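You operate a simulated robot arm through the tools that you are given. There is no shell and no other tool. Be economical: measure what you need, move in short steps, check, and stop when the job is done.

Carry out the task below with a simulated robot arm. There is one attempt and no reset: what you move stays moved.

Task
Move the pink pot and white saucer to the rack, then sponge up the puddle.
Fine: the sponge goes back where it lay.

Only the result counts: the job must be done as asked and must still hold three seconds after the hand-in. Knocking over, shifting, dropping, spilling or breaking anything else fails it.

Robot
A 6-joint arm with a two-finger parallel gripper, fixed in place. Base frame: the origin is at the foot of the arm, x ahead of it, y to its left, z up. Readings come in m, rad, newtons and seconds.
With the tool pointing down near the work surface it reaches from about 0.34 to 0.82 m from the base axis. Its first joint turns from -2.897 to 2.897 rad. Payload 3.91 kg.
Tool frame: the origin (TCP) lies between the finger pads and is the grasp point; the fingertips stand 0.03 m ahead of it; z points along the fingers, y is the line along which they close. The gripper opens to 0.11 m. The fingers are 0.02 m wide and 0.01 m thick; the gripper's body (0.048 by 0.112 m) begins 0.055 m behind the TCP.
Orientation is told as [roll, pitch, yaw] about the base's x, y, z axes, in that order, counted from this pose: with the fingers straight down and closing along the base's y, the tool's x points along the base's -x, its y along +y and its z along -z.

Tools
- The arm moves only by the tool apply_moves. Its argument "targets" is a list of rows, each an object of numbers (a shift or turn left out is 0, a gripper value left out holds the last): "tx", "ty", "tz": the shift along the tool's x, y, z in units of 30 mm (1.0 is 30 mm); "wx", "wy", "wz": the turn, a rotation vector about the tool's x, y, z in units of 5 degrees (1.0 is 5 degrees). In form: [{"tx": .., "ty": .., "tz": .., "wx": .., "wy": .., "wz": ..}, ...]. A call has 1 to 8 rows; each row shifts and turns the commanded pose from where the row before left it, along the tool's axes as they then stand. "fingers" is the opening in per cent of the stroke, from 0 (shut) to 100 (fully open), set as the call begins (left out, the last holds). A call with a number of a shift or a turn outside -1 to 1 is refused whole. A row lasts 0.2 s, in which the tool goes at most 0.05 m and 0.15 rad; a call with a longer step from one row to the next is refused whole, and so is a gripper value outside its range. Where a pose cannot be reached the arm comes as near as it can. A force on the tool above 40 N (or 10 N above the force at the start of the call, whichever is more), or a blocked arm, ends the call early, and 0.2 s more pass. Each finger travels about 0.045 m/s and halts on what it meets, pressing with about 40 N; the grip force reading is that of the motor and also rises with nothing between the fingers. The clock runs only during rows and for 0.2 s after the last one: add rows that do not move to give the fingers time. It gives the time, the measured TCP pose, the force on the tool (base axes), the opening and the grip force at its end, in the units of the frame above (readings bear some noise).
- Cameras (640 x 400 px; columns grow to the right, rows downward): "scene" is fixed at [0.2217, 0.4987, 1.4419]; the picture's right is [-0.73, -0.68, 0.00], its down [-0.61, 0.65, -0.45] and it looks along [0.31, -0.33, -0.89] (base axes); focal length 214 px, centre (320, 200). "wrist" rides on the gripper at [-0.036, 0, -0.057] in the tool frame; the picture's right is [0.00, -1.00, 0.00], its down [0.97, 0.00, -0.24] and it looks along [0.24, 0.00, 0.97] (tool axes); focal length 218 px, centre (320, 200). There is no depth. A picture from a camera that has moved, and an enlarged one, comes with that camera's place and axes in the base frame and with its lens.
- camera(camera): a new picture of that camera. No time passes.
- move_column(by): slides the trunk up (or, below 0, down) by that many m; the arm rides with it, the base frame stays. It gives what a move gives, with no picture.
- zoom(camera, box): a new picture of the part [left, top, right, bottom] of that camera's present view, enlarged. No time passes.
- hand_in(): hands the job in; it is judged then, once.

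Go step by step. Nothing tells you positions but the pictures and the camera data: compare them with the known pose of the tool, close in by small moves and look again before you grip or let go. The budget is 120 turns and 64 pictures, counting those below and the enlarged ones. Unless the task says otherwise, let go and move clear before handing in, and close with one line.

The tools are called after "Request:" as a command line: name --argument value ..., lists and objects as JSON in quotes. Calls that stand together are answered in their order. apply_moves: Moves the arm, as the interface text tells. Its arguments: {"type":"object","properties":{"targets":{"type":"array","items":{"type":"object","properties":{"tx":{"type":"number"},"ty":{"type":"number"},"tz":{"type":"number"},"wx":{"type":"number"},"wy":{"type":"number"},"wz":{"type":"number"}}}},"fingers":{"type":"number"}},"required":["targets"]} The other tools are called the same way: move_column (by) slides the trunk up or down; camera (camera) takes a picture; zoom (camera, box) takes an enlarged picture of a part of a camera's view; hand_in () hands the job in.

At the start:

```text
t: 0.0
ee_pos: [0.3591, 0.1913, 1.1686]
ee_rot: [0.0, 0.0, 0.0]
contact_force: [-0.9, -0.1, -0.8]
grip_width: 0.1099
gripper_force: 0.1
trunk travel left (down, up): [-0.425, 0.185]
```

scene: 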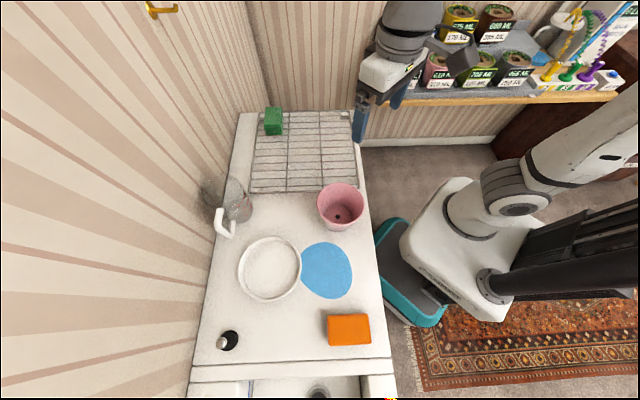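
wrist: 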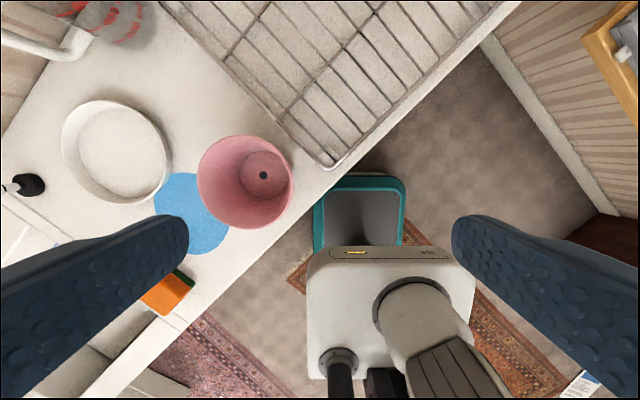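

The counter holds the pot at about (0.35, 0.28), the saucer at about (0.39, 0.52), the puddle at about (0.27, 0.42) and the sponge at about (0.14, 0.49). The rack is around (0.6, 0.18). I'll take closer looks before moving.

Request:
zoom --camera "scene" --box '[200, 90, 400, 215]'

Request:
zoom --camera "scene" --box '[200, 175, 400, 300]'

Request:
zoom --camera "scene" --box '[200, 275, 400, 400]'

```text
3.20 times, centred on (300, 152) of scene
camera zoom: at [0.2217, 0.4987, 1.4419], right [-0.73, -0.68, 0.0], down [-0.61, 0.65, -0.45], along [0.31, -0.33, -0.89], focal length 686 px, centre (384, 352)
```

zoom: 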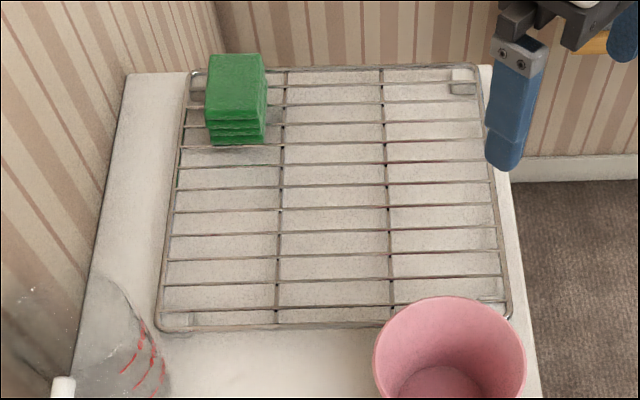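

```text
3.20 times, centred on (300, 238) of scene
camera zoom: at [0.2217, 0.4987, 1.4419], right [-0.73, -0.68, 0.0], down [-0.61, 0.65, -0.45], along [0.31, -0.33, -0.89], focal length 686 px, centre (384, 80)
```

zoom: 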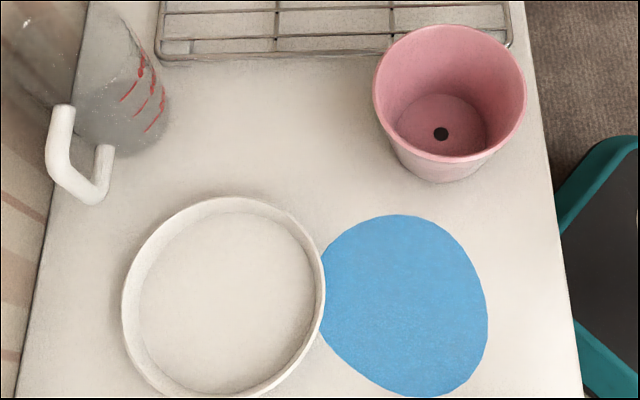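

```text
3.20 times, centred on (300, 338) of scene
camera zoom: at [0.2217, 0.4987, 1.4419], right [-0.73, -0.68, 0.0], down [-0.61, 0.65, -0.45], along [0.31, -0.33, -0.89], focal length 686 px, centre (384, -240)
```

zoom: 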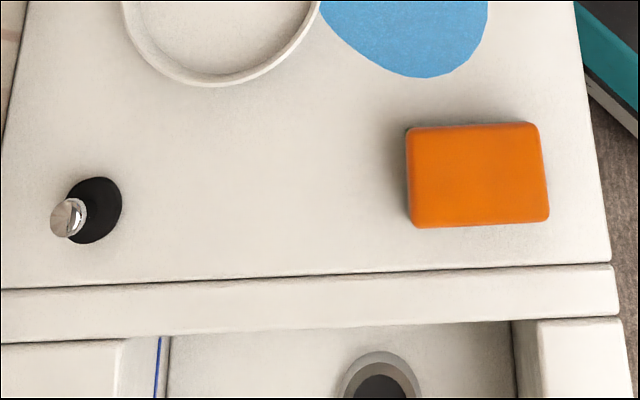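

The pot is about 12.5 cm across, so I'll grip it by the rim wall. I'm moving above the +y side of its rim.

Request:
apply_moves --targets '[{"tx": 0.056, "ty": 0.86, "tz": 0.667}, {"tx": 0.056, "ty": 0.86, "tz": 0.667}, {"tx": 0.056, "ty": 0.86, "tz": 0.667}, {"tx": 0.056, "ty": 0.86, "tz": 0.667}, {"tx": 0.056, "ty": 0.86, "tz": 0.667}, {"tx": 0.056, "ty": 0.86, "tz": 0.667}]' --fingers 50

Request:
camera --camera "wrist"

Request:
camera --camera "scene"

```text
t: 1.4
ee_pos: [0.349, 0.3475, 1.0491]
ee_rot: [-0.001, -0.001, 0.0]
contact_force: [0.6, 0.7, 0.0]
grip_width: 0.0551
gripper_force: 0.1
trunk travel left (down, up): [-0.425, 0.185]
```

```text
58 pictures are left
camera wrist: at [0.385, 0.3457, 1.1055], right [0.0, -1.0, 0.0], down [-0.97, 0.0, 0.24], along [-0.24, 0.0, -0.97], focal length 218 px, centre (320, 200)
```

wrist: 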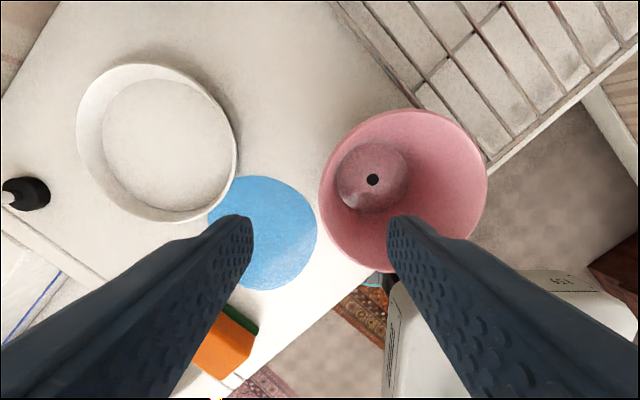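

```text
57 pictures are left
```

scene: 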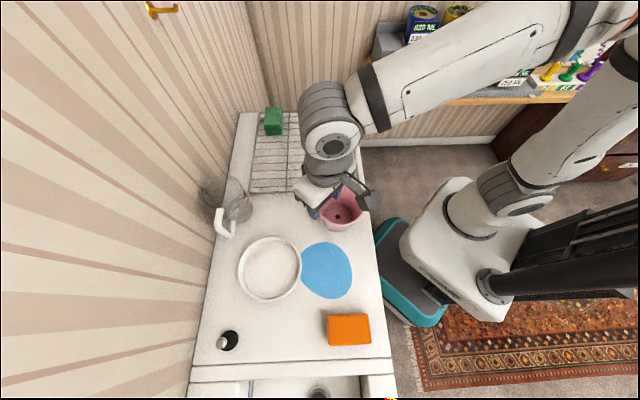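

The wrist view puts the pot centre at about (0.350, 0.284), with the rim at z≈0.944 and its wall at y≈0.344. I'll descend with the wall between the fingers.

Request:
apply_moves --targets '[{"ty": -0.1, "tz": 0.8}, {"tz": 0.8}, {"tz": 0.8}, {"tz": 0.8}, {"tz": 0.8}]'

Request:
camera --camera "wrist"

```text
t: 2.6
ee_pos: [0.3479, 0.3442, 0.9301]
ee_rot: [0.001, 0.0, 0.001]
contact_force: [0.8, 0.5, 0.3]
grip_width: 0.055
gripper_force: 0.0
trunk travel left (down, up): [-0.425, 0.185]
```

```text
56 pictures are left
camera wrist: at [0.3836, 0.3427, 0.9849], right [0.0, -1.0, 0.0], down [-0.97, 0.0, 0.24], along [-0.24, 0.0, -0.97], focal length 218 px, centre (320, 200)
```

wrist: 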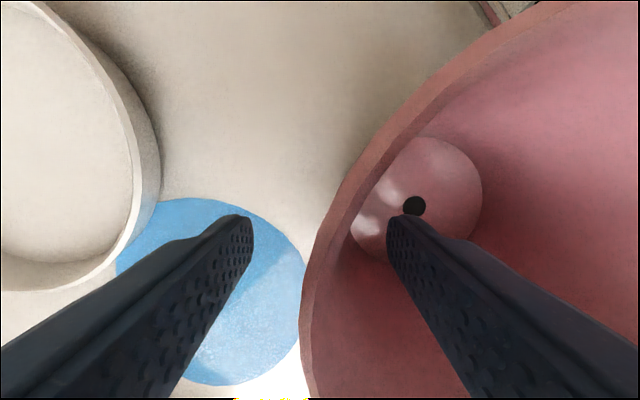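

The wall sits between the fingers, so I'm closing on it now.

Request:
apply_moves --targets '[{}, {}, {}, {}, {}]' --fingers 0

```text
t: 3.8
ee_pos: [0.3476, 0.3443, 0.9312]
ee_rot: [0.002, -0.002, 0.001]
contact_force: [6.5, -1.1, 25.5]
grip_width: 0.013
gripper_force: 40.1
trunk travel left (down, up): [-0.425, 0.185]
```

It is gripped at 13 mm. I'll lift a little and check.

Request:
apply_moves --targets '[{"tz": -0.5}, {"tz": -0.5}, {"tz": -0.5}]'

Request:
camera --camera "wrist"

Request:
zoom --camera "scene" --box '[240, 150, 400, 250]'

```text
t: 4.6
ee_pos: [0.349, 0.3436, 0.9733]
ee_rot: [-0.002, 0.001, -0.001]
contact_force: [1.1, 0.5, -0.6]
grip_width: 0.0035
gripper_force: 39.9
trunk travel left (down, up): [-0.425, 0.185]
```

```text
55 pictures are left
camera wrist: at [0.3854, 0.3427, 1.0293], right [0.0, -1.0, 0.0], down [-0.97, 0.0, 0.24], along [-0.24, 0.0, -0.97], focal length 218 px, centre (320, 200)
```

wrist: 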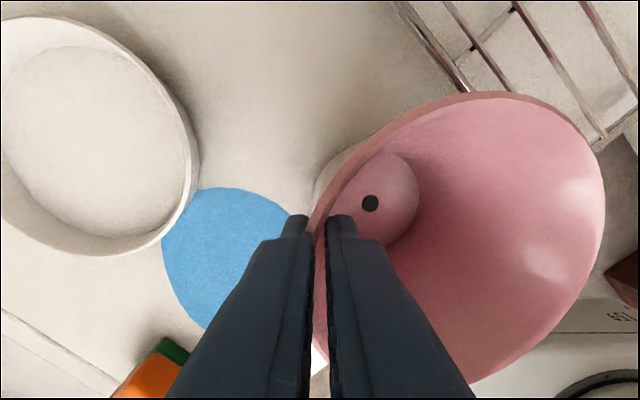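

```text
4.00 times, centred on (320, 200) of scene
camera zoom: at [0.2217, 0.4987, 1.4419], right [-0.73, -0.68, 0.0], down [-0.61, 0.65, -0.45], along [0.31, -0.33, -0.89], focal length 858 px, centre (320, 200)
```

zoom: 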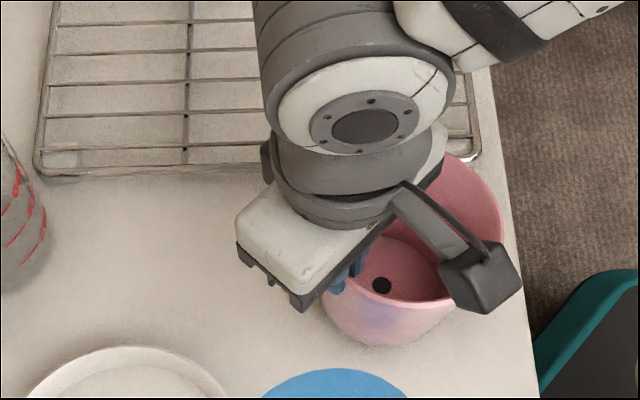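

The pot only tilted, because its wall tapers about 14° and slipped in the vertical fingers. I'll set it back down, release, and regrip with the tool tilted to match the wall.

Request:
apply_moves --targets '[{"tz": 0.4}, {"tz": 0.4}, {"tz": 0.3}]'

Request:
apply_moves --targets '[{}, {}, {}]' --fingers 50

Request:
apply_moves --targets '[{"tz": -1}, {"tz": -1}, {"tz": -1}, {}]'

Request:
camera --camera "wrist"

```text
t: 5.3
ee_pos: [0.35, 0.3439, 0.956]
ee_rot: [0.009, -0.007, 0.002]
contact_force: [-4.9, -5.7, 20.9]
grip_width: 0.0078
gripper_force: 39.8
trunk travel left (down, up): [-0.425, 0.185]
stopped in row 3: the force on the tool passed its limit (the readings are from after the stop); the commanded pose is now the measured one
```

```text
t: 6.1
ee_pos: [0.3515, 0.3453, 0.9531]
ee_rot: [0.007, -0.006, 0.001]
contact_force: [-0.5, 0.2, 0.3]
grip_width: 0.0551
gripper_force: 0.0
trunk travel left (down, up): [-0.425, 0.185]
```

```text
t: 7.1
ee_pos: [0.3489, 0.3444, 1.0428]
ee_rot: [0.006, -0.006, 0.0]
contact_force: [-0.8, -0.2, 0.1]
grip_width: 0.0549
gripper_force: 0.1
trunk travel left (down, up): [-0.425, 0.185]
```

```text
53 pictures are left
camera wrist: at [0.3857, 0.3426, 1.0999], right [0.0, -1.0, -0.01], down [-0.97, 0.0, 0.23], along [-0.23, 0.01, -0.97], focal length 218 px, centre (320, 200)
```

wrist: 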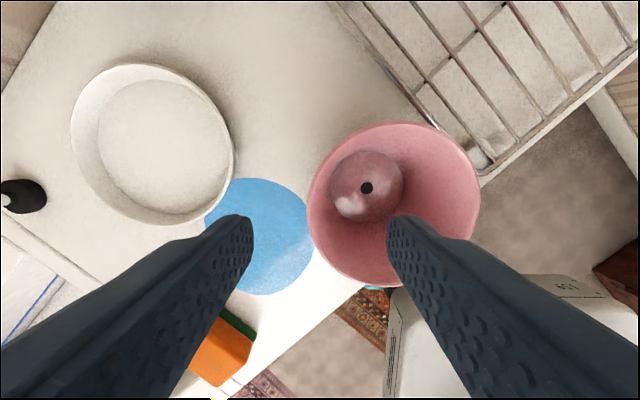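

The pot stands upright at about (0.344, 0.291). I'll tilt the tool by about 12.5° and stand off along the wall line.

Request:
apply_moves --targets '[{"tx": 0.167, "ty": 0.77, "tz": 0.77}, {"wx": 0.9}, {"wx": 0.9}, {"wx": 0.8}, {}]'

Request:
camera --camera "wrist"

```text
t: 8.3
ee_pos: [0.3459, 0.3687, 1.0191]
ee_rot: [-0.219, -0.006, -0.002]
contact_force: [0.5, 0.1, -0.1]
grip_width: 0.0549
gripper_force: 0.0
trunk travel left (down, up): [-0.425, 0.185]
```

```text
52 pictures are left
camera wrist: at [0.3821, 0.3797, 1.075], right [0.0, -0.98, 0.22], down [-0.97, 0.05, 0.23], along [-0.23, -0.21, -0.95], focal length 218 px, centre (320, 200)
```

wrist: 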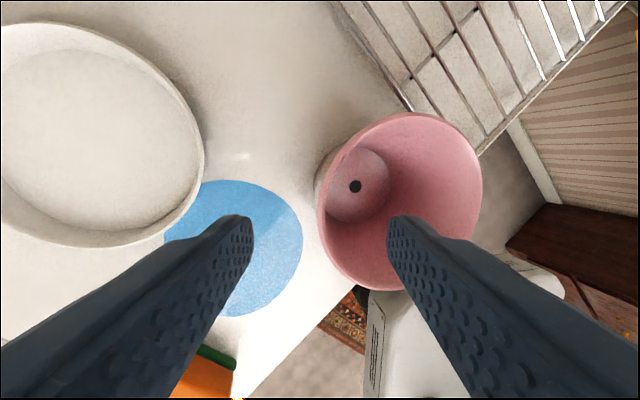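

The wall now lines up with the finger midplane. I'll descend along the tool axis and close.

Request:
apply_moves --targets '[{"tz": 0.84}, {"tz": 0.84}, {"tz": 0.84}, {"tz": 0.84}, {}]'

Request:
apply_moves --targets '[{}, {}, {}, {}, {}, {}]' --fingers 0

Request:
camera --camera "wrist"

```text
t: 9.5
ee_pos: [0.3466, 0.3452, 0.921]
ee_rot: [-0.22, -0.005, 0.0]
contact_force: [0.4, -0.2, 0.6]
grip_width: 0.055
gripper_force: 0.0
trunk travel left (down, up): [-0.425, 0.185]
```

```text
t: 10.9
ee_pos: [0.3447, 0.3453, 0.9218]
ee_rot: [-0.219, -0.005, 0.0]
contact_force: [-0.5, 1.1, 0.1]
grip_width: 0.0043
gripper_force: 40.1
trunk travel left (down, up): [-0.425, 0.185]
```

```text
51 pictures are left
camera wrist: at [0.3823, 0.3567, 0.9768], right [0.0, -0.98, 0.22], down [-0.97, 0.05, 0.23], along [-0.23, -0.21, -0.95], focal length 218 px, centre (320, 200)
```

wrist: 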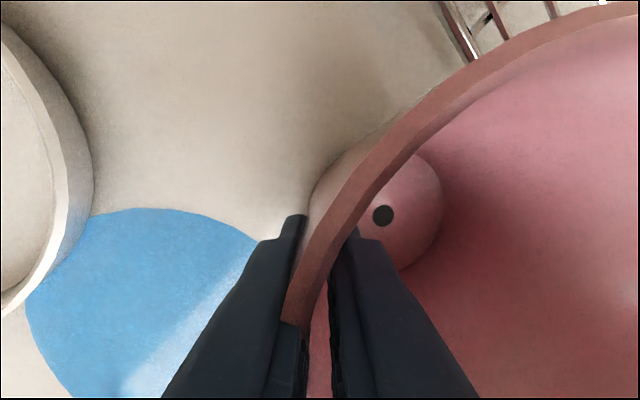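

The grip is flush at 4.3 mm, the wall thickness. Lifting straight up.

Request:
apply_moves --targets '[{"tz": -0.44, "ty": -0.098}, {"tz": -0.88, "ty": -0.196}, {"tz": -0.88, "ty": -0.196}, {}]'

Request:
camera --camera "wrist"

Request:
camera --camera "scene"

```text
t: 11.9
ee_pos: [0.3462, 0.3458, 0.9897]
ee_rot: [-0.221, -0.005, 0.0]
contact_force: [0.0, 0.9, -3.7]
grip_width: 0.0044
gripper_force: 40.3
trunk travel left (down, up): [-0.425, 0.185]
```

```text
50 pictures are left
camera wrist: at [0.3818, 0.3572, 1.045], right [0.0, -0.98, 0.22], down [-0.97, 0.05, 0.23], along [-0.24, -0.21, -0.95], focal length 218 px, centre (320, 200)
```

wrist: 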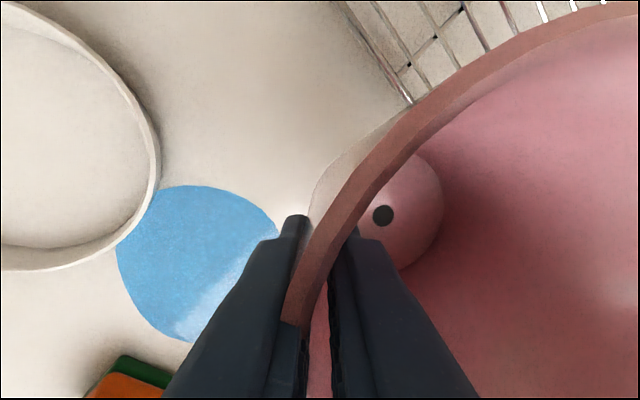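

```text
49 pictures are left
```

scene: 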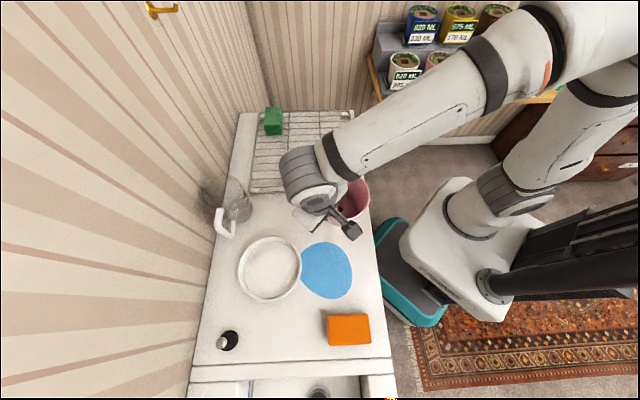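

The pot is held rigidly at about 0.37 kg. I'll raise it a bit more and carry it over the rack.

Request:
apply_moves --targets '[{"tz": -0.88, "ty": -0.196}, {"tz": -0.44, "ty": -0.098}]'

Request:
apply_moves --targets '[{"tx": -0.888, "ty": -0.806, "tz": 0.179}, {"tx": -0.888, "ty": -0.806, "tz": 0.179}, {"tx": -0.888, "ty": -0.806, "tz": 0.179}, {"tx": -0.888, "ty": -0.806, "tz": 0.179}, {"tx": -0.888, "ty": -0.806, "tz": 0.179}, {"tx": -0.888, "ty": -0.806, "tz": 0.179}, {"tx": -0.888, "ty": -0.806, "tz": 0.179}, {"tx": -0.888, "ty": -0.806, "tz": 0.179}]'

Request:
camera --camera "wrist"

Request:
camera --camera "scene"

```text
t: 12.5
ee_pos: [0.3451, 0.3454, 1.0301]
ee_rot: [-0.222, -0.005, 0.0]
contact_force: [0.0, 0.2, -3.1]
grip_width: 0.0043
gripper_force: 40.1
trunk travel left (down, up): [-0.425, 0.185]
```

```text
t: 14.3
ee_pos: [0.5592, 0.1482, 1.0292]
ee_rot: [-0.221, -0.005, 0.001]
contact_force: [0.3, -0.2, -4.1]
grip_width: 0.0044
gripper_force: 40.1
trunk travel left (down, up): [-0.425, 0.185]
```

```text
48 pictures are left
camera wrist: at [0.5957, 0.159, 1.0835], right [0.0, -0.98, 0.22], down [-0.97, 0.05, 0.23], along [-0.24, -0.21, -0.95], focal length 218 px, centre (320, 200)
```

wrist: 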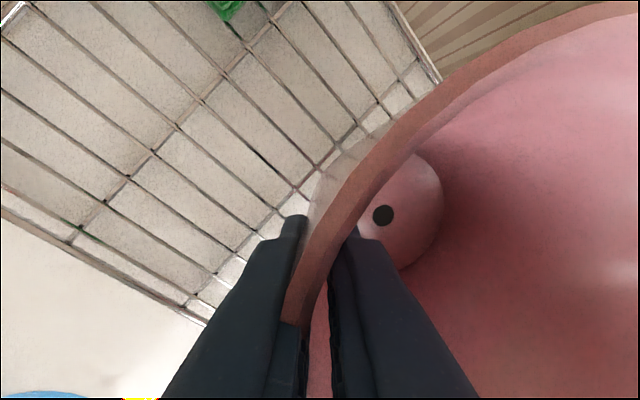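

```text
47 pictures are left
```

scene: 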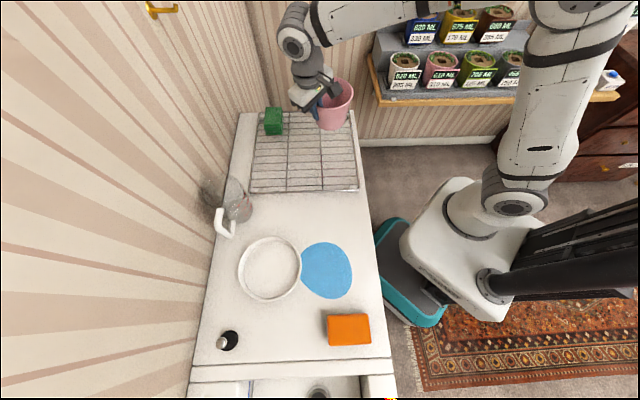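

The pot is over the rack's far-right area, clear of the green block. I'll lower it in stages.

Request:
apply_moves --targets '[{"tz": 0.88, "ty": 0.196}, {"tz": 0.88, "ty": 0.196}, {"tz": 0.6, "ty": 0.133}, {}]'

Request:
zoom --camera "scene" --box '[240, 60, 400, 160]'

```text
t: 15.3
ee_pos: [0.5601, 0.1485, 0.9575]
ee_rot: [-0.219, -0.006, 0.0]
contact_force: [0.7, 0.3, -2.6]
grip_width: 0.0044
gripper_force: 39.9
trunk travel left (down, up): [-0.425, 0.185]
```

```text
4.00 times, centred on (320, 110) of scene
camera zoom: at [0.2217, 0.4987, 1.4419], right [-0.73, -0.68, 0.0], down [-0.61, 0.65, -0.45], along [0.31, -0.33, -0.89], focal length 858 px, centre (320, 560)
```

zoom: 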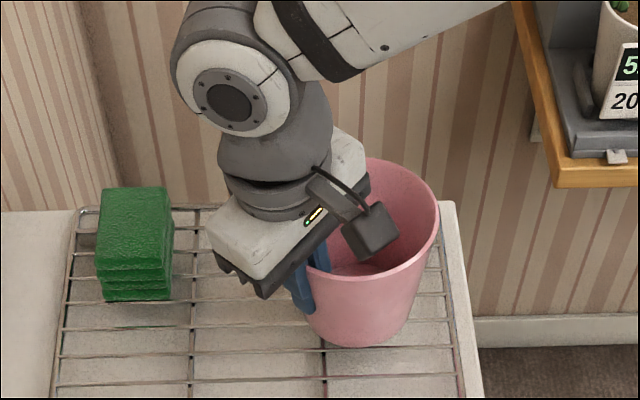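

Request:
apply_moves --targets '[{"tz": 0.2, "ty": 0.044}, {"tz": 0.2, "ty": 0.044}, {"tz": 0.12, "ty": 0.026}, {"tz": 0.1, "ty": 0.022}, {"tz": 0.1, "ty": 0.022}, {}]'

```text
t: 16.7
ee_pos: [0.5578, 0.1475, 0.9366]
ee_rot: [-0.219, -0.011, 0.0]
contact_force: [5.6, -2.7, 33.6]
grip_width: 0.004
gripper_force: 40.3
trunk travel left (down, up): [-0.425, 0.185]
```

It has touched the rack at about z=0.865. I'll ease off slightly and open a bit.

Request:
apply_moves --targets '[{"tz": -0.06, "ty": -0.013}, {}]'

Request:
apply_moves --targets '[{}, {}, {}]' --fingers 40

Request:
camera --camera "wrist"

```text
t: 17.3
ee_pos: [0.5593, 0.1474, 0.9381]
ee_rot: [-0.222, -0.005, -0.002]
contact_force: [4.3, -5.1, 16.8]
grip_width: 0.0044
gripper_force: 39.9
trunk travel left (down, up): [-0.425, 0.185]
```

```text
t: 18.1
ee_pos: [0.5583, 0.1488, 0.9389]
ee_rot: [-0.221, -0.005, 0.0]
contact_force: [-0.5, -0.7, 0.0]
grip_width: 0.0441
gripper_force: 0.0
trunk travel left (down, up): [-0.425, 0.185]
```

```text
45 pictures are left
camera wrist: at [0.5957, 0.1598, 0.9927], right [0.0, -0.98, 0.22], down [-0.97, 0.05, 0.23], along [-0.24, -0.21, -0.95], focal length 218 px, centre (320, 200)
```

wrist: 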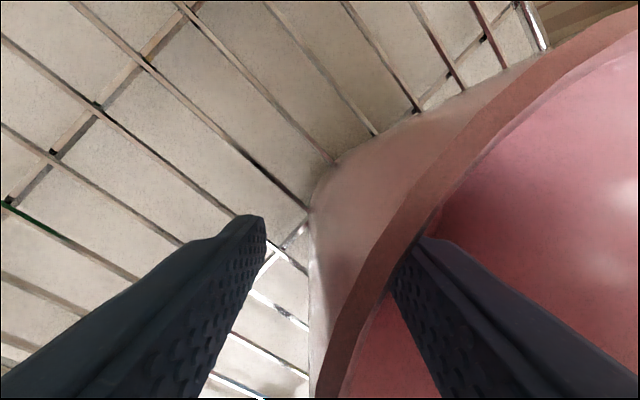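

The pot stands released on the rack. I'll retreat along the tool axis and then straighten the tool.

Request:
apply_moves --targets '[{"tz": -1}, {"tz": -1}, {"tz": -1}, {"tz": -1}, {"wx": -0.9}, {"wx": -0.9}, {"wx": -0.73}]'

Request:
apply_moves --targets '[{"tx": 0.96, "ty": 1}, {"tx": 0.96, "ty": 1}, {"tx": 0.96, "ty": 1}, {"tx": 0.96, "ty": 1}, {"tx": 0.96, "ty": 1}, {"tx": 0.96, "ty": 1}, {"tx": 0.96, "ty": 1}, {"tx": 0.96, "ty": 1}]'

Request:
apply_moves --targets '[{"wz": -1}, {"wz": -1}, {"wz": -1}, {"wz": -1}, {"wz": -1}, {"wz": -1}, {"wz": -1}, {"wz": -1}]'

Request:
camera --camera "scene"

Request:
camera --camera "wrist"

```text
t: 19.7
ee_pos: [0.5572, 0.1751, 1.0552]
ee_rot: [0.0, -0.006, 0.0]
contact_force: [-0.5, 0.1, 1.5]
grip_width: 0.0443
gripper_force: 0.1
trunk travel left (down, up): [-0.425, 0.185]
```

```text
t: 21.5
ee_pos: [0.3284, 0.4121, 1.0541]
ee_rot: [0.0, -0.005, 0.0]
contact_force: [0.6, 0.6, 0.0]
grip_width: 0.0441
gripper_force: 0.0
trunk travel left (down, up): [-0.425, 0.185]
```

```text
t: 23.3
ee_pos: [0.3275, 0.4149, 1.0542]
ee_rot: [-0.004, -0.006, 0.701]
contact_force: [-0.3, 0.6, 0.0]
grip_width: 0.0439
gripper_force: 0.1
trunk travel left (down, up): [-0.425, 0.185]
```

```text
44 pictures are left
```

scene: 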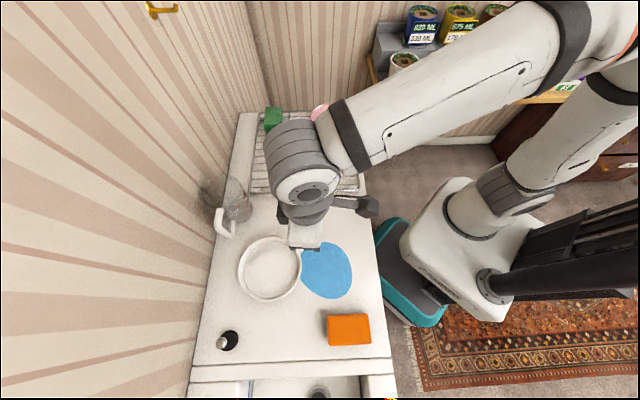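

```text
43 pictures are left
camera wrist: at [0.3556, 0.4362, 1.1107], right [0.64, -0.77, 0.0], down [-0.74, -0.63, 0.24], along [-0.18, -0.15, -0.97], focal length 218 px, centre (320, 200)
```

wrist: 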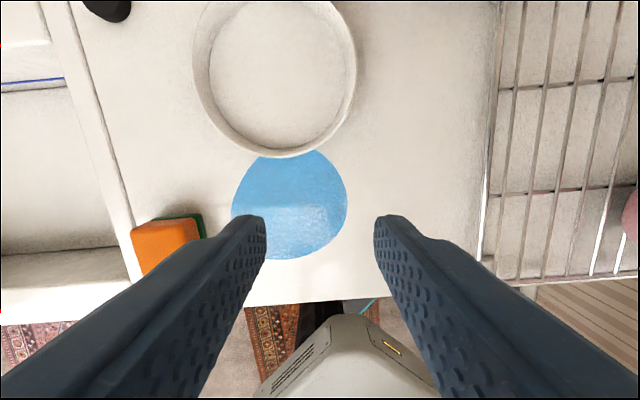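

The saucer centre is about (0.383, 0.518), with its rim at z≈0.87. I'll move above its sink-side wall and tilt by about 10°, then look.

Request:
apply_moves --targets '[{"tx": -0.745, "ty": 1.0, "tz": 0.46}, {"tx": -0.745, "ty": 1.0, "tz": 0.46}, {"tx": -0.745, "ty": 1.0, "tz": 0.46}, {"tx": -0.745, "ty": 1.0, "tz": 0.46}, {"tx": -0.745, "ty": 1.0, "tz": 0.46}, {"wx": 1}, {"wx": 1}, {}]' --fingers 26

Request:
camera --camera "wrist"

Request:
zoom --camera "scene" --box '[200, 200, 360, 300]'

```text
t: 25.1
ee_pos: [0.3181, 0.6009, 0.9846]
ee_rot: [-0.178, -0.005, 0.698]
contact_force: [0.2, -0.1, 0.3]
grip_width: 0.0284
gripper_force: 0.0
trunk travel left (down, up): [-0.425, 0.185]
```

```text
42 pictures are left
camera wrist: at [0.3398, 0.6305, 1.0411], right [0.63, -0.75, 0.18], down [-0.77, -0.59, 0.23], along [-0.07, -0.28, -0.96], focal length 218 px, centre (320, 200)
```

wrist: 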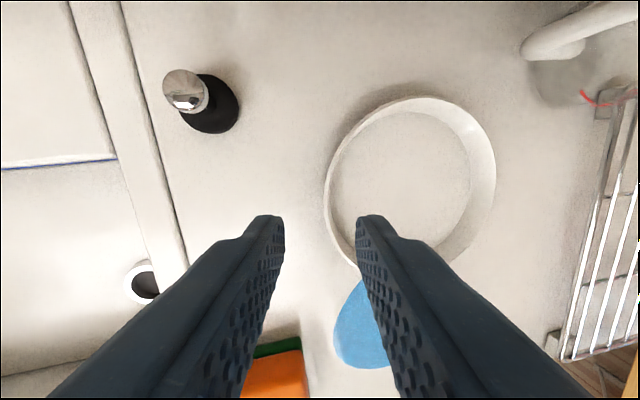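

```text
4.00 times, centred on (280, 250) of scene
camera zoom: at [0.2217, 0.4987, 1.4419], right [-0.73, -0.68, 0.0], down [-0.61, 0.65, -0.45], along [0.31, -0.33, -0.89], focal length 858 px, centre (480, 0)
```

zoom: 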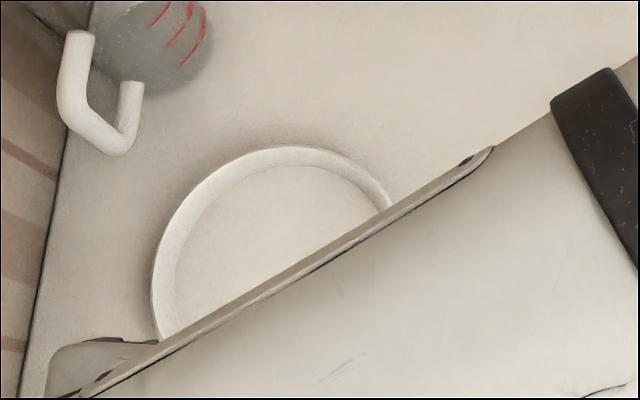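

The wall lines up at about 13°. I'll add a little tilt and descend most of the way, then look.

Request:
apply_moves --targets '[{"wx": 0.5}, {"tz": 0.8}, {"tz": 0.8}, {"tz": 0.8}, {}]'

Request:
camera --camera "wrist"

```text
t: 26.3
ee_pos: [0.3291, 0.5898, 0.9135]
ee_rot: [-0.221, -0.005, 0.698]
contact_force: [-0.2, 0.3, -0.3]
grip_width: 0.0285
gripper_force: 0.0
trunk travel left (down, up): [-0.425, 0.185]
```

```text
40 pictures are left
camera wrist: at [0.349, 0.6205, 0.9689], right [0.63, -0.75, 0.22], down [-0.78, -0.58, 0.23], along [-0.04, -0.31, -0.95], focal length 218 px, centre (320, 200)
```

wrist: 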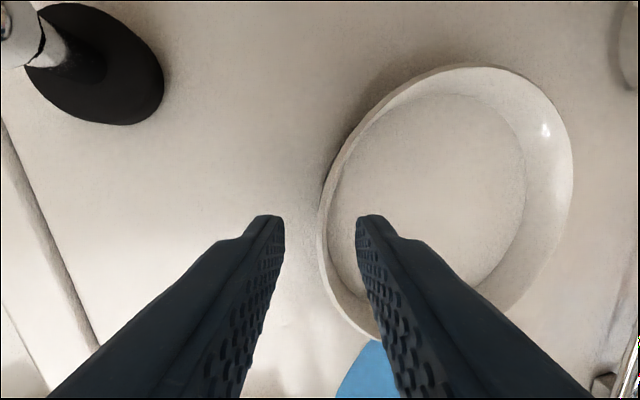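

The wall is centred between the fingers. I'll descend the last ~25 mm.

Request:
apply_moves --targets '[{"tz": 0.35}, {"tz": 0.3}, {"tz": 0.2}, {}]'

Request:
camera --camera "wrist"

```text
t: 27.3
ee_pos: [0.332, 0.5853, 0.89]
ee_rot: [-0.223, -0.005, 0.698]
contact_force: [0.2, -0.5, 0.2]
grip_width: 0.0284
gripper_force: 0.0
trunk travel left (down, up): [-0.425, 0.185]
```

```text
39 pictures are left
camera wrist: at [0.3518, 0.6167, 0.9442], right [0.63, -0.75, 0.22], down [-0.78, -0.58, 0.23], along [-0.04, -0.31, -0.95], focal length 218 px, centre (320, 200)
```

wrist: 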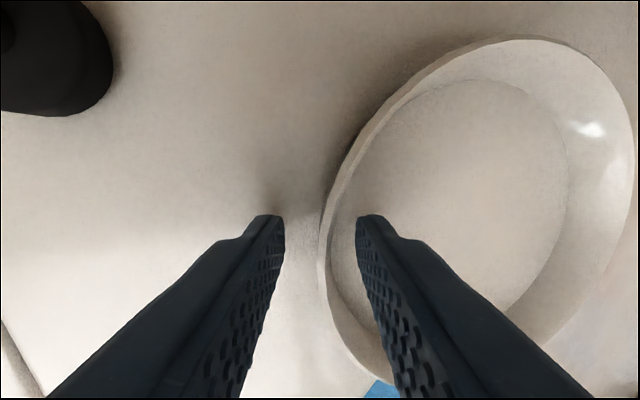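

Request:
apply_moves --targets '[{"tz": 0.1, "ty": -0.07}, {}]'

Request:
apply_moves --targets '[{}, {}, {}, {}]' --fingers 0

Request:
camera --camera "wrist"

```text
t: 27.9
ee_pos: [0.3333, 0.5833, 0.8871]
ee_rot: [-0.221, -0.005, 0.697]
contact_force: [-0.5, 0.2, 0.5]
grip_width: 0.0283
gripper_force: 0.1
trunk travel left (down, up): [-0.425, 0.185]
```

```text
t: 28.9
ee_pos: [0.3343, 0.583, 0.8876]
ee_rot: [-0.224, -0.006, 0.698]
contact_force: [1.0, -2.8, 8.6]
grip_width: 0.0072
gripper_force: 40.8
trunk travel left (down, up): [-0.425, 0.185]
```

```text
38 pictures are left
camera wrist: at [0.3535, 0.6139, 0.9433], right [0.63, -0.75, 0.22], down [-0.78, -0.58, 0.23], along [-0.04, -0.31, -0.95], focal length 218 px, centre (320, 200)
```

wrist: 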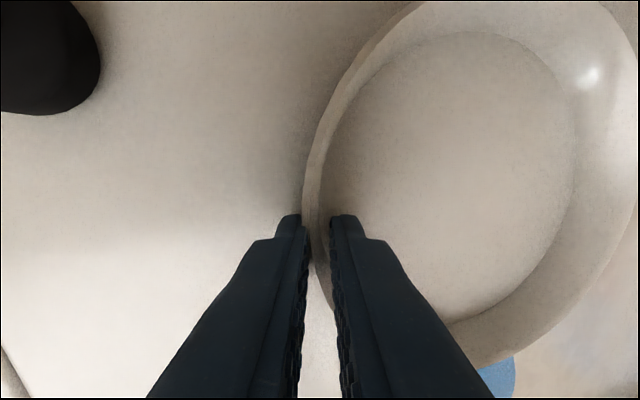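

The grip reads 7 mm with some upward wedging, so this wall flares more than my tilt. I'll release, back off a little, tilt further and look.

Request:
apply_moves --targets '[{}, {}, {"tz": -0.4}, {"tz": -0.4}, {"wx": 0.8}, {"wx": 0.8}, {}]' --fingers 24

Request:
camera --camera "wrist"

```text
t: 30.5
ee_pos: [0.3304, 0.5869, 0.9107]
ee_rot: [-0.362, -0.005, 0.698]
contact_force: [-0.3, -0.7, 0.1]
grip_width: 0.0262
gripper_force: 0.1
trunk travel left (down, up): [-0.425, 0.185]
```

```text
37 pictures are left
camera wrist: at [0.3448, 0.6245, 0.9635], right [0.6, -0.72, 0.35], down [-0.8, -0.56, 0.22], along [0.04, -0.41, -0.91], focal length 218 px, centre (320, 200)
```

wrist: 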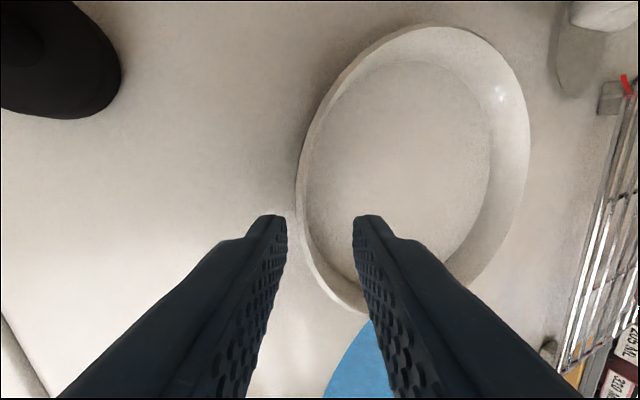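

The saucer centre is now about (0.395, 0.526). I'll tilt a bit more and realign with the wall.

Request:
apply_moves --targets '[{"wx": 0.6}, {"tx": -0.33, "ty": 0.367, "tz": -0.09}, {}]' --fingers 18

Request:
camera --camera "wrist"

```text
t: 31.3
ee_pos: [0.3291, 0.6021, 0.9092]
ee_rot: [-0.413, -0.005, 0.699]
contact_force: [0.3, -0.3, 0.2]
grip_width: 0.0199
gripper_force: 0.1
trunk travel left (down, up): [-0.425, 0.185]
```

```text
36 pictures are left
camera wrist: at [0.3436, 0.6419, 0.9604], right [0.59, -0.7, 0.4], down [-0.81, -0.55, 0.21], along [0.07, -0.45, -0.89], focal length 218 px, centre (320, 200)
```

wrist: 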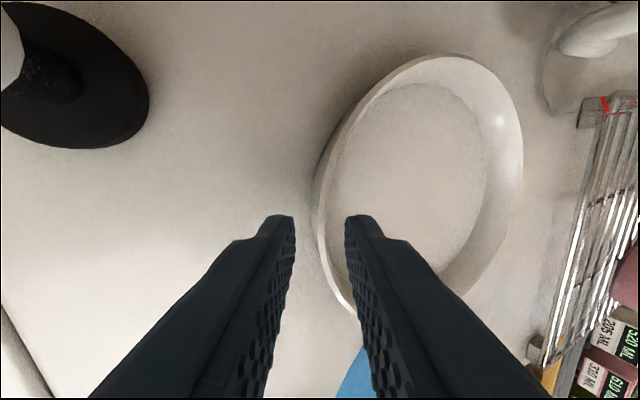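

Request:
apply_moves --targets '[{"tz": 0.3}, {"tz": 0.25}, {"tz": 0.2}, {}]'

Request:
camera --camera "wrist"

```text
t: 32.1
ee_pos: [0.3341, 0.5982, 0.8984]
ee_rot: [-0.405, -0.022, 0.702]
contact_force: [-2.0, 3.6, 13.7]
grip_width: 0.0209
gripper_force: 1.0
trunk travel left (down, up): [-0.425, 0.185]
stopped in row 4: the force on the tool passed its limit (the readings are from after the stop); the commanded pose is now the measured one
```

```text
35 pictures are left
camera wrist: at [0.3475, 0.6367, 0.9509], right [0.59, -0.71, 0.39], down [-0.81, -0.56, 0.2], along [0.08, -0.43, -0.9], focal length 218 px, centre (320, 200)
```

wrist: 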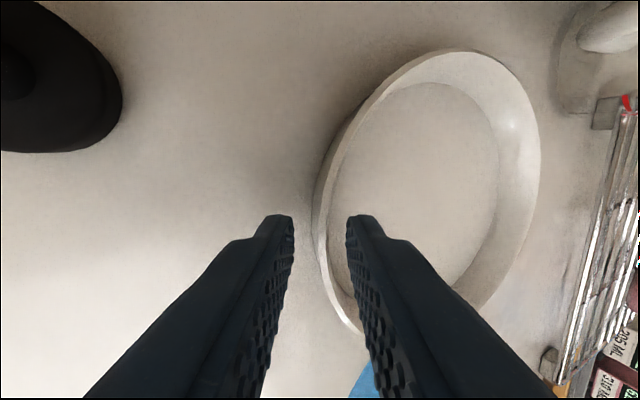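

Something blocked the last bit of descent. I'll look closely before going on.

Request:
zoom --camera "wrist" --box '[240, 90, 432, 350]'

Request:
camera --camera "scene"

```text
1.54 times, centred on (336, 220) of wrist
camera zoom: at [0.3475, 0.6367, 0.9509], right [0.59, -0.71, 0.39], down [-0.81, -0.56, 0.2], along [0.08, -0.43, -0.9], focal length 336 px, centre (295, 169)
```

zoom: 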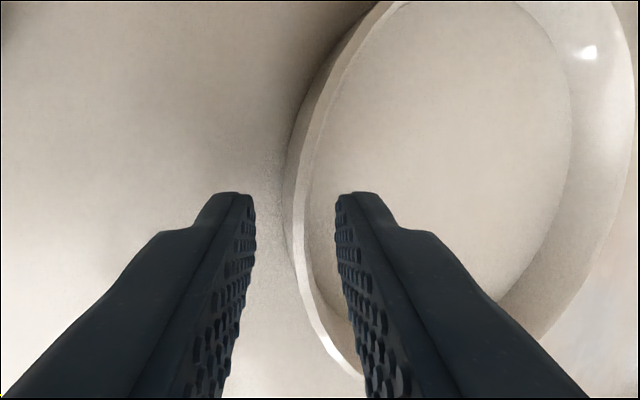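

```text
33 pictures are left
```

scene: 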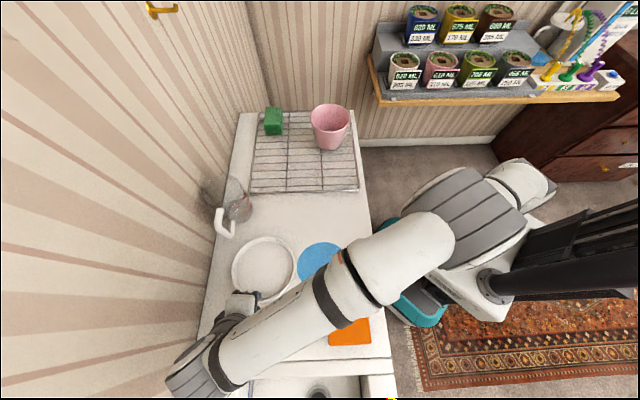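

Request:
apply_moves --targets '[{"tz": -0.4}, {"tz": -0.2}, {}]' --fingers 22

Request:
camera --camera "wrist"

```text
t: 32.9
ee_pos: [0.3312, 0.603, 0.9119]
ee_rot: [-0.408, -0.017, 0.701]
contact_force: [-0.5, 0.1, 0.1]
grip_width: 0.0239
gripper_force: 0.0
trunk travel left (down, up): [-0.425, 0.185]
```

```text
32 pictures are left
camera wrist: at [0.3434, 0.642, 0.9634], right [0.59, -0.71, 0.4], down [-0.81, -0.56, 0.2], along [0.08, -0.44, -0.9], focal length 218 px, centre (320, 200)
```

wrist: 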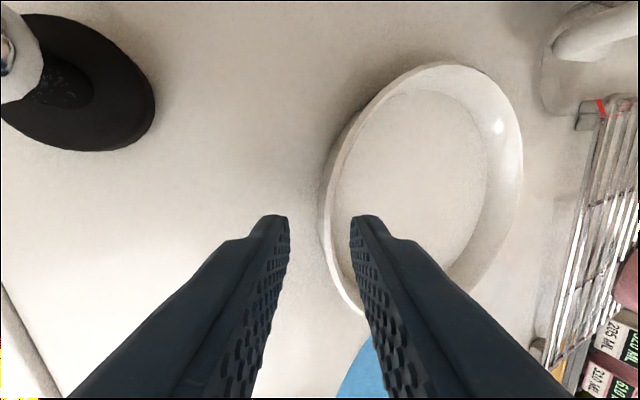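

The tilt was probably too steep, so I'll reduce it to about 18.6° and realign.

Request:
apply_moves --targets '[{"wx": -1}, {"ty": -0.163, "tz": 0.11}, {}]' --fingers 20

Request:
apply_moves --targets '[{"tz": 0.25}, {}]'

Request:
camera --camera "wrist"

```text
t: 33.7
ee_pos: [0.3348, 0.5984, 0.9093]
ee_rot: [-0.32, -0.016, 0.701]
contact_force: [0.4, 0.8, 0.2]
grip_width: 0.022
gripper_force: 0.1
trunk travel left (down, up): [-0.425, 0.185]
```

```text
t: 34.3
ee_pos: [0.3353, 0.5976, 0.9035]
ee_rot: [-0.32, -0.019, 0.7]
contact_force: [-0.8, -1.8, 0.0]
grip_width: 0.022
gripper_force: 0.1
trunk travel left (down, up): [-0.425, 0.185]
```

```text
31 pictures are left
camera wrist: at [0.3517, 0.632, 0.9571], right [0.61, -0.73, 0.31], down [-0.79, -0.57, 0.21], along [0.03, -0.38, -0.93], focal length 218 px, centre (320, 200)
```

wrist: 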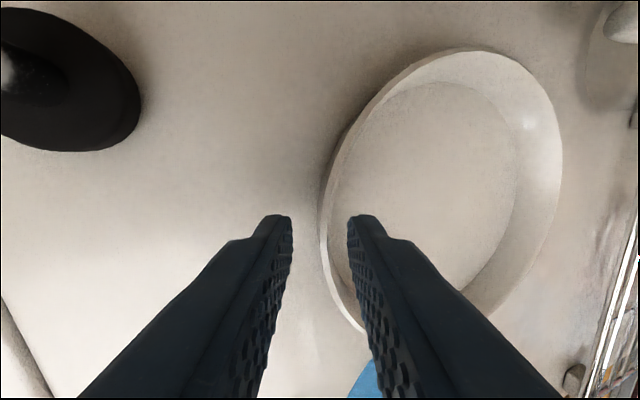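

Request:
apply_moves --targets '[{"tz": 0.2}, {}]'

Request:
apply_moves --targets '[{"tz": 0.2}, {}]'

```text
t: 34.9
ee_pos: [0.3369, 0.5965, 0.8983]
ee_rot: [-0.318, -0.022, 0.702]
contact_force: [-1.1, 5.6, 16.2]
grip_width: 0.0217
gripper_force: 0.1
trunk travel left (down, up): [-0.425, 0.185]
```

```text
t: 35.3
ee_pos: [0.3383, 0.5976, 0.8994]
ee_rot: [-0.316, -0.032, 0.701]
contact_force: [-1.2, 1.9, 12.6]
grip_width: 0.023
gripper_force: 0.9
trunk travel left (down, up): [-0.425, 0.185]
stopped in row 2: the force on the tool passed its limit (the readings are from after the stop); the commanded pose is now the measured one
```

Request:
zoom --camera "wrist" --box '[260, 180, 420, 280]'

Request:
zoom --camera "scene" --box '[190, 220, 350, 320]'

```text
4.00 times, centred on (340, 230) of wrist
camera zoom: at [0.3531, 0.6311, 0.9545], right [0.61, -0.73, 0.31], down [-0.79, -0.58, 0.2], along [0.03, -0.37, -0.93], focal length 873 px, centre (240, 80)
```

zoom: 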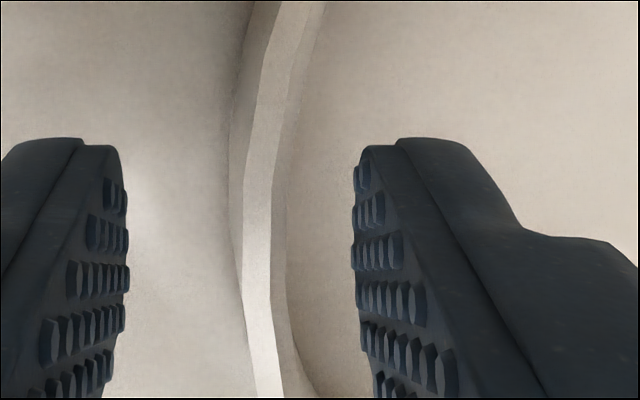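

```text
4.00 times, centred on (270, 270) of scene
camera zoom: at [0.2217, 0.4987, 1.4419], right [-0.73, -0.68, 0.0], down [-0.61, 0.65, -0.45], along [0.31, -0.33, -0.89], focal length 858 px, centre (520, -80)
```

zoom: 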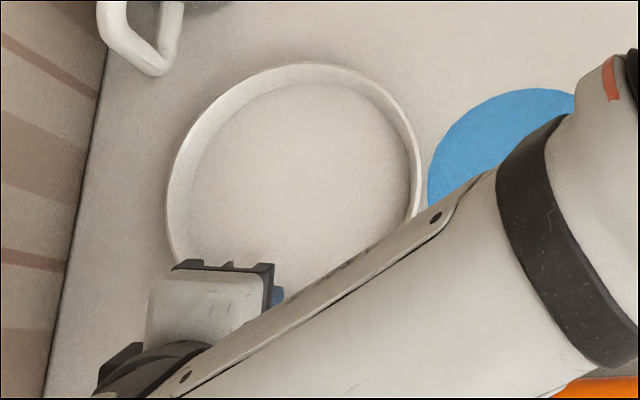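

The fingers are clear of the saucer, so the resistance must come from the arm or hand pose on this side. I'll switch to gripping the saucer on its -x side, which is a more comfortable pose: retreat, straighten, and yaw to 90°.

Request:
apply_moves --targets '[{"tz": -1}, {"tz": -1}, {"tz": -1}, {"tz": -0.5}, {"wx": -0.9}, {"wx": -0.9}, {"wx": -0.9}, {"wx": -0.92}]'

Request:
apply_moves --targets '[{"wz": -1}, {"wz": -1}, {"wz": -1}, {"wz": -1}, {"wz": -1}, {"wz": -1}, {"wz": -1}, {"wz": -1}]'

Request:
apply_moves --targets '[{"wz": -1}, {"wz": -0.97}, {}]'

Request:
camera --camera "wrist"

Request:
camera --camera "scene"

```text
t: 37.1
ee_pos: [0.3158, 0.6195, 0.997]
ee_rot: [0.0, -0.026, 0.703]
contact_force: [0.5, 0.6, -0.4]
grip_width: 0.0219
gripper_force: 0.2
trunk travel left (down, up): [-0.425, 0.185]
```

```text
t: 38.9
ee_pos: [0.3152, 0.6185, 0.9972]
ee_rot: [-0.017, -0.019, 1.402]
contact_force: [0.5, -0.3, -0.4]
grip_width: 0.0219
gripper_force: 0.1
trunk travel left (down, up): [-0.425, 0.185]
```

```text
t: 39.7
ee_pos: [0.3157, 0.6205, 0.997]
ee_rot: [-0.018, -0.019, 1.576]
contact_force: [0.0, -0.3, -0.1]
grip_width: 0.0218
gripper_force: 0.1
trunk travel left (down, up): [-0.425, 0.185]
```

```text
28 pictures are left
camera wrist: at [0.315, 0.6536, 1.0538], right [1.0, 0.0, 0.02], down [0.0, -0.97, 0.22], along [0.02, -0.22, -0.97], focal length 218 px, centre (320, 200)
```

wrist: 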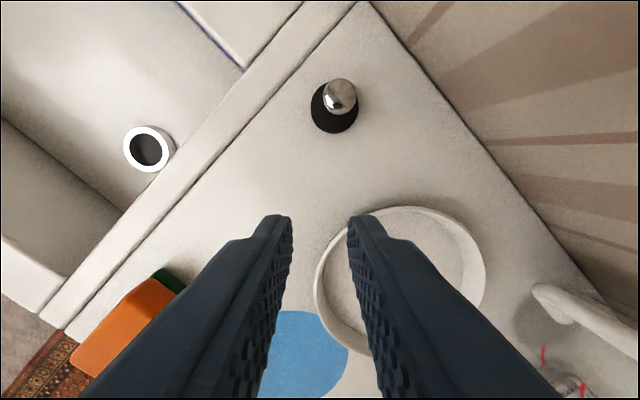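

```text
27 pictures are left
```

scene: 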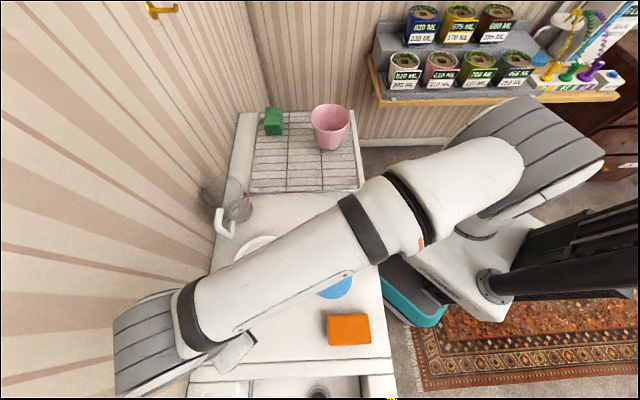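

The saucer centre is about (0.396, 0.524). I'll move above its -x wall and tilt by about 20°.

Request:
apply_moves --targets '[{"tx": 0.804, "ty": 0.148, "tz": 0.42}, {"tx": 0.804, "ty": 0.148, "tz": 0.42}, {"tx": 0.804, "ty": 0.148, "tz": 0.42}, {"tx": 0.804, "ty": 0.148, "tz": 0.42}, {"wx": 0.95}, {"wx": 0.95}, {"wx": 0.95}, {"wx": 0.95}]'

Request:
camera --camera "wrist"

Request:
camera --camera "scene"

```text
t: 41.5
ee_pos: [0.2996, 0.5251, 0.9457]
ee_rot: [-0.353, -0.017, 1.572]
contact_force: [0.3, 0.0, 0.8]
grip_width: 0.0221
gripper_force: 0.0
trunk travel left (down, up): [-0.425, 0.185]
```

```text
26 pictures are left
camera wrist: at [0.2799, 0.5584, 0.9982], right [0.94, 0.0, 0.35], down [-0.08, -0.97, 0.21], along [0.34, -0.22, -0.92], focal length 218 px, centre (320, 200)
```

wrist: 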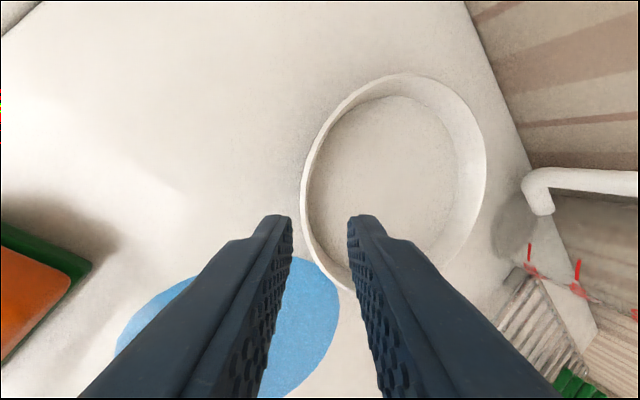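

```text
25 pictures are left
```

scene: 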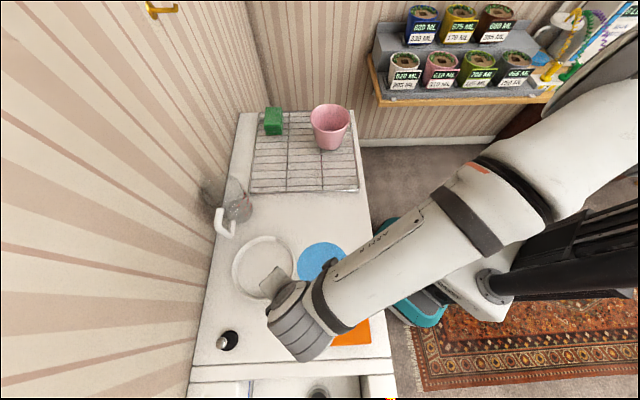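

Request:
apply_moves --targets '[{"ty": 0.333}, {"tz": 0.6}, {"tz": 0.5}, {}]'

Request:
apply_moves --targets '[{"tz": 0.3}, {"tz": 0.15}, {}]'

Request:
camera --camera "wrist"

```text
t: 42.5
ee_pos: [0.3004, 0.5247, 0.9094]
ee_rot: [-0.35, -0.016, 1.573]
contact_force: [-0.6, 0.6, -0.2]
grip_width: 0.0221
gripper_force: 0.0
trunk travel left (down, up): [-0.425, 0.185]
```

```text
t: 43.3
ee_pos: [0.3044, 0.5254, 0.8991]
ee_rot: [-0.352, -0.019, 1.572]
contact_force: [-3.6, 0.5, 10.4]
grip_width: 0.0225
gripper_force: 0.6
trunk travel left (down, up): [-0.425, 0.185]
```

```text
24 pictures are left
camera wrist: at [0.2848, 0.5587, 0.9525], right [0.94, 0.0, 0.35], down [-0.08, -0.98, 0.21], along [0.34, -0.22, -0.92], focal length 218 px, centre (320, 200)
```

wrist: 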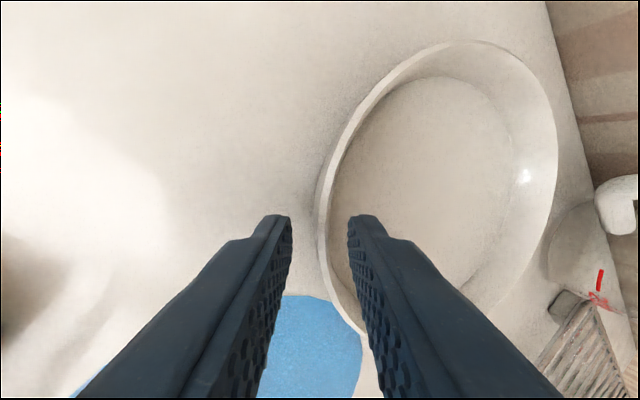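

Request:
zoom --camera "wrist" --box '[250, 170, 410, 270]'

```text
4.00 times, centred on (330, 220) of wrist
camera zoom: at [0.2848, 0.5587, 0.9525], right [0.94, 0.0, 0.35], down [-0.08, -0.98, 0.21], along [0.34, -0.22, -0.92], focal length 873 px, centre (280, 120)
```

zoom: 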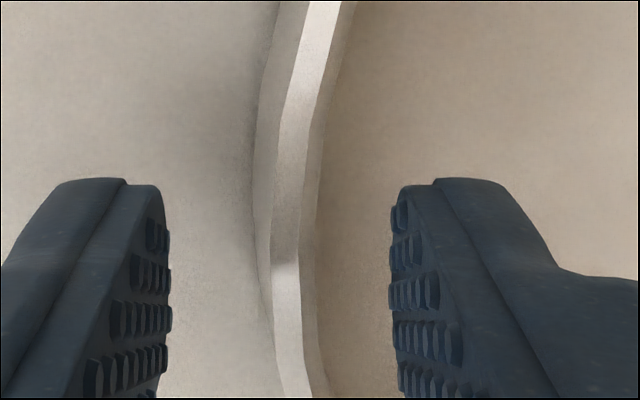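

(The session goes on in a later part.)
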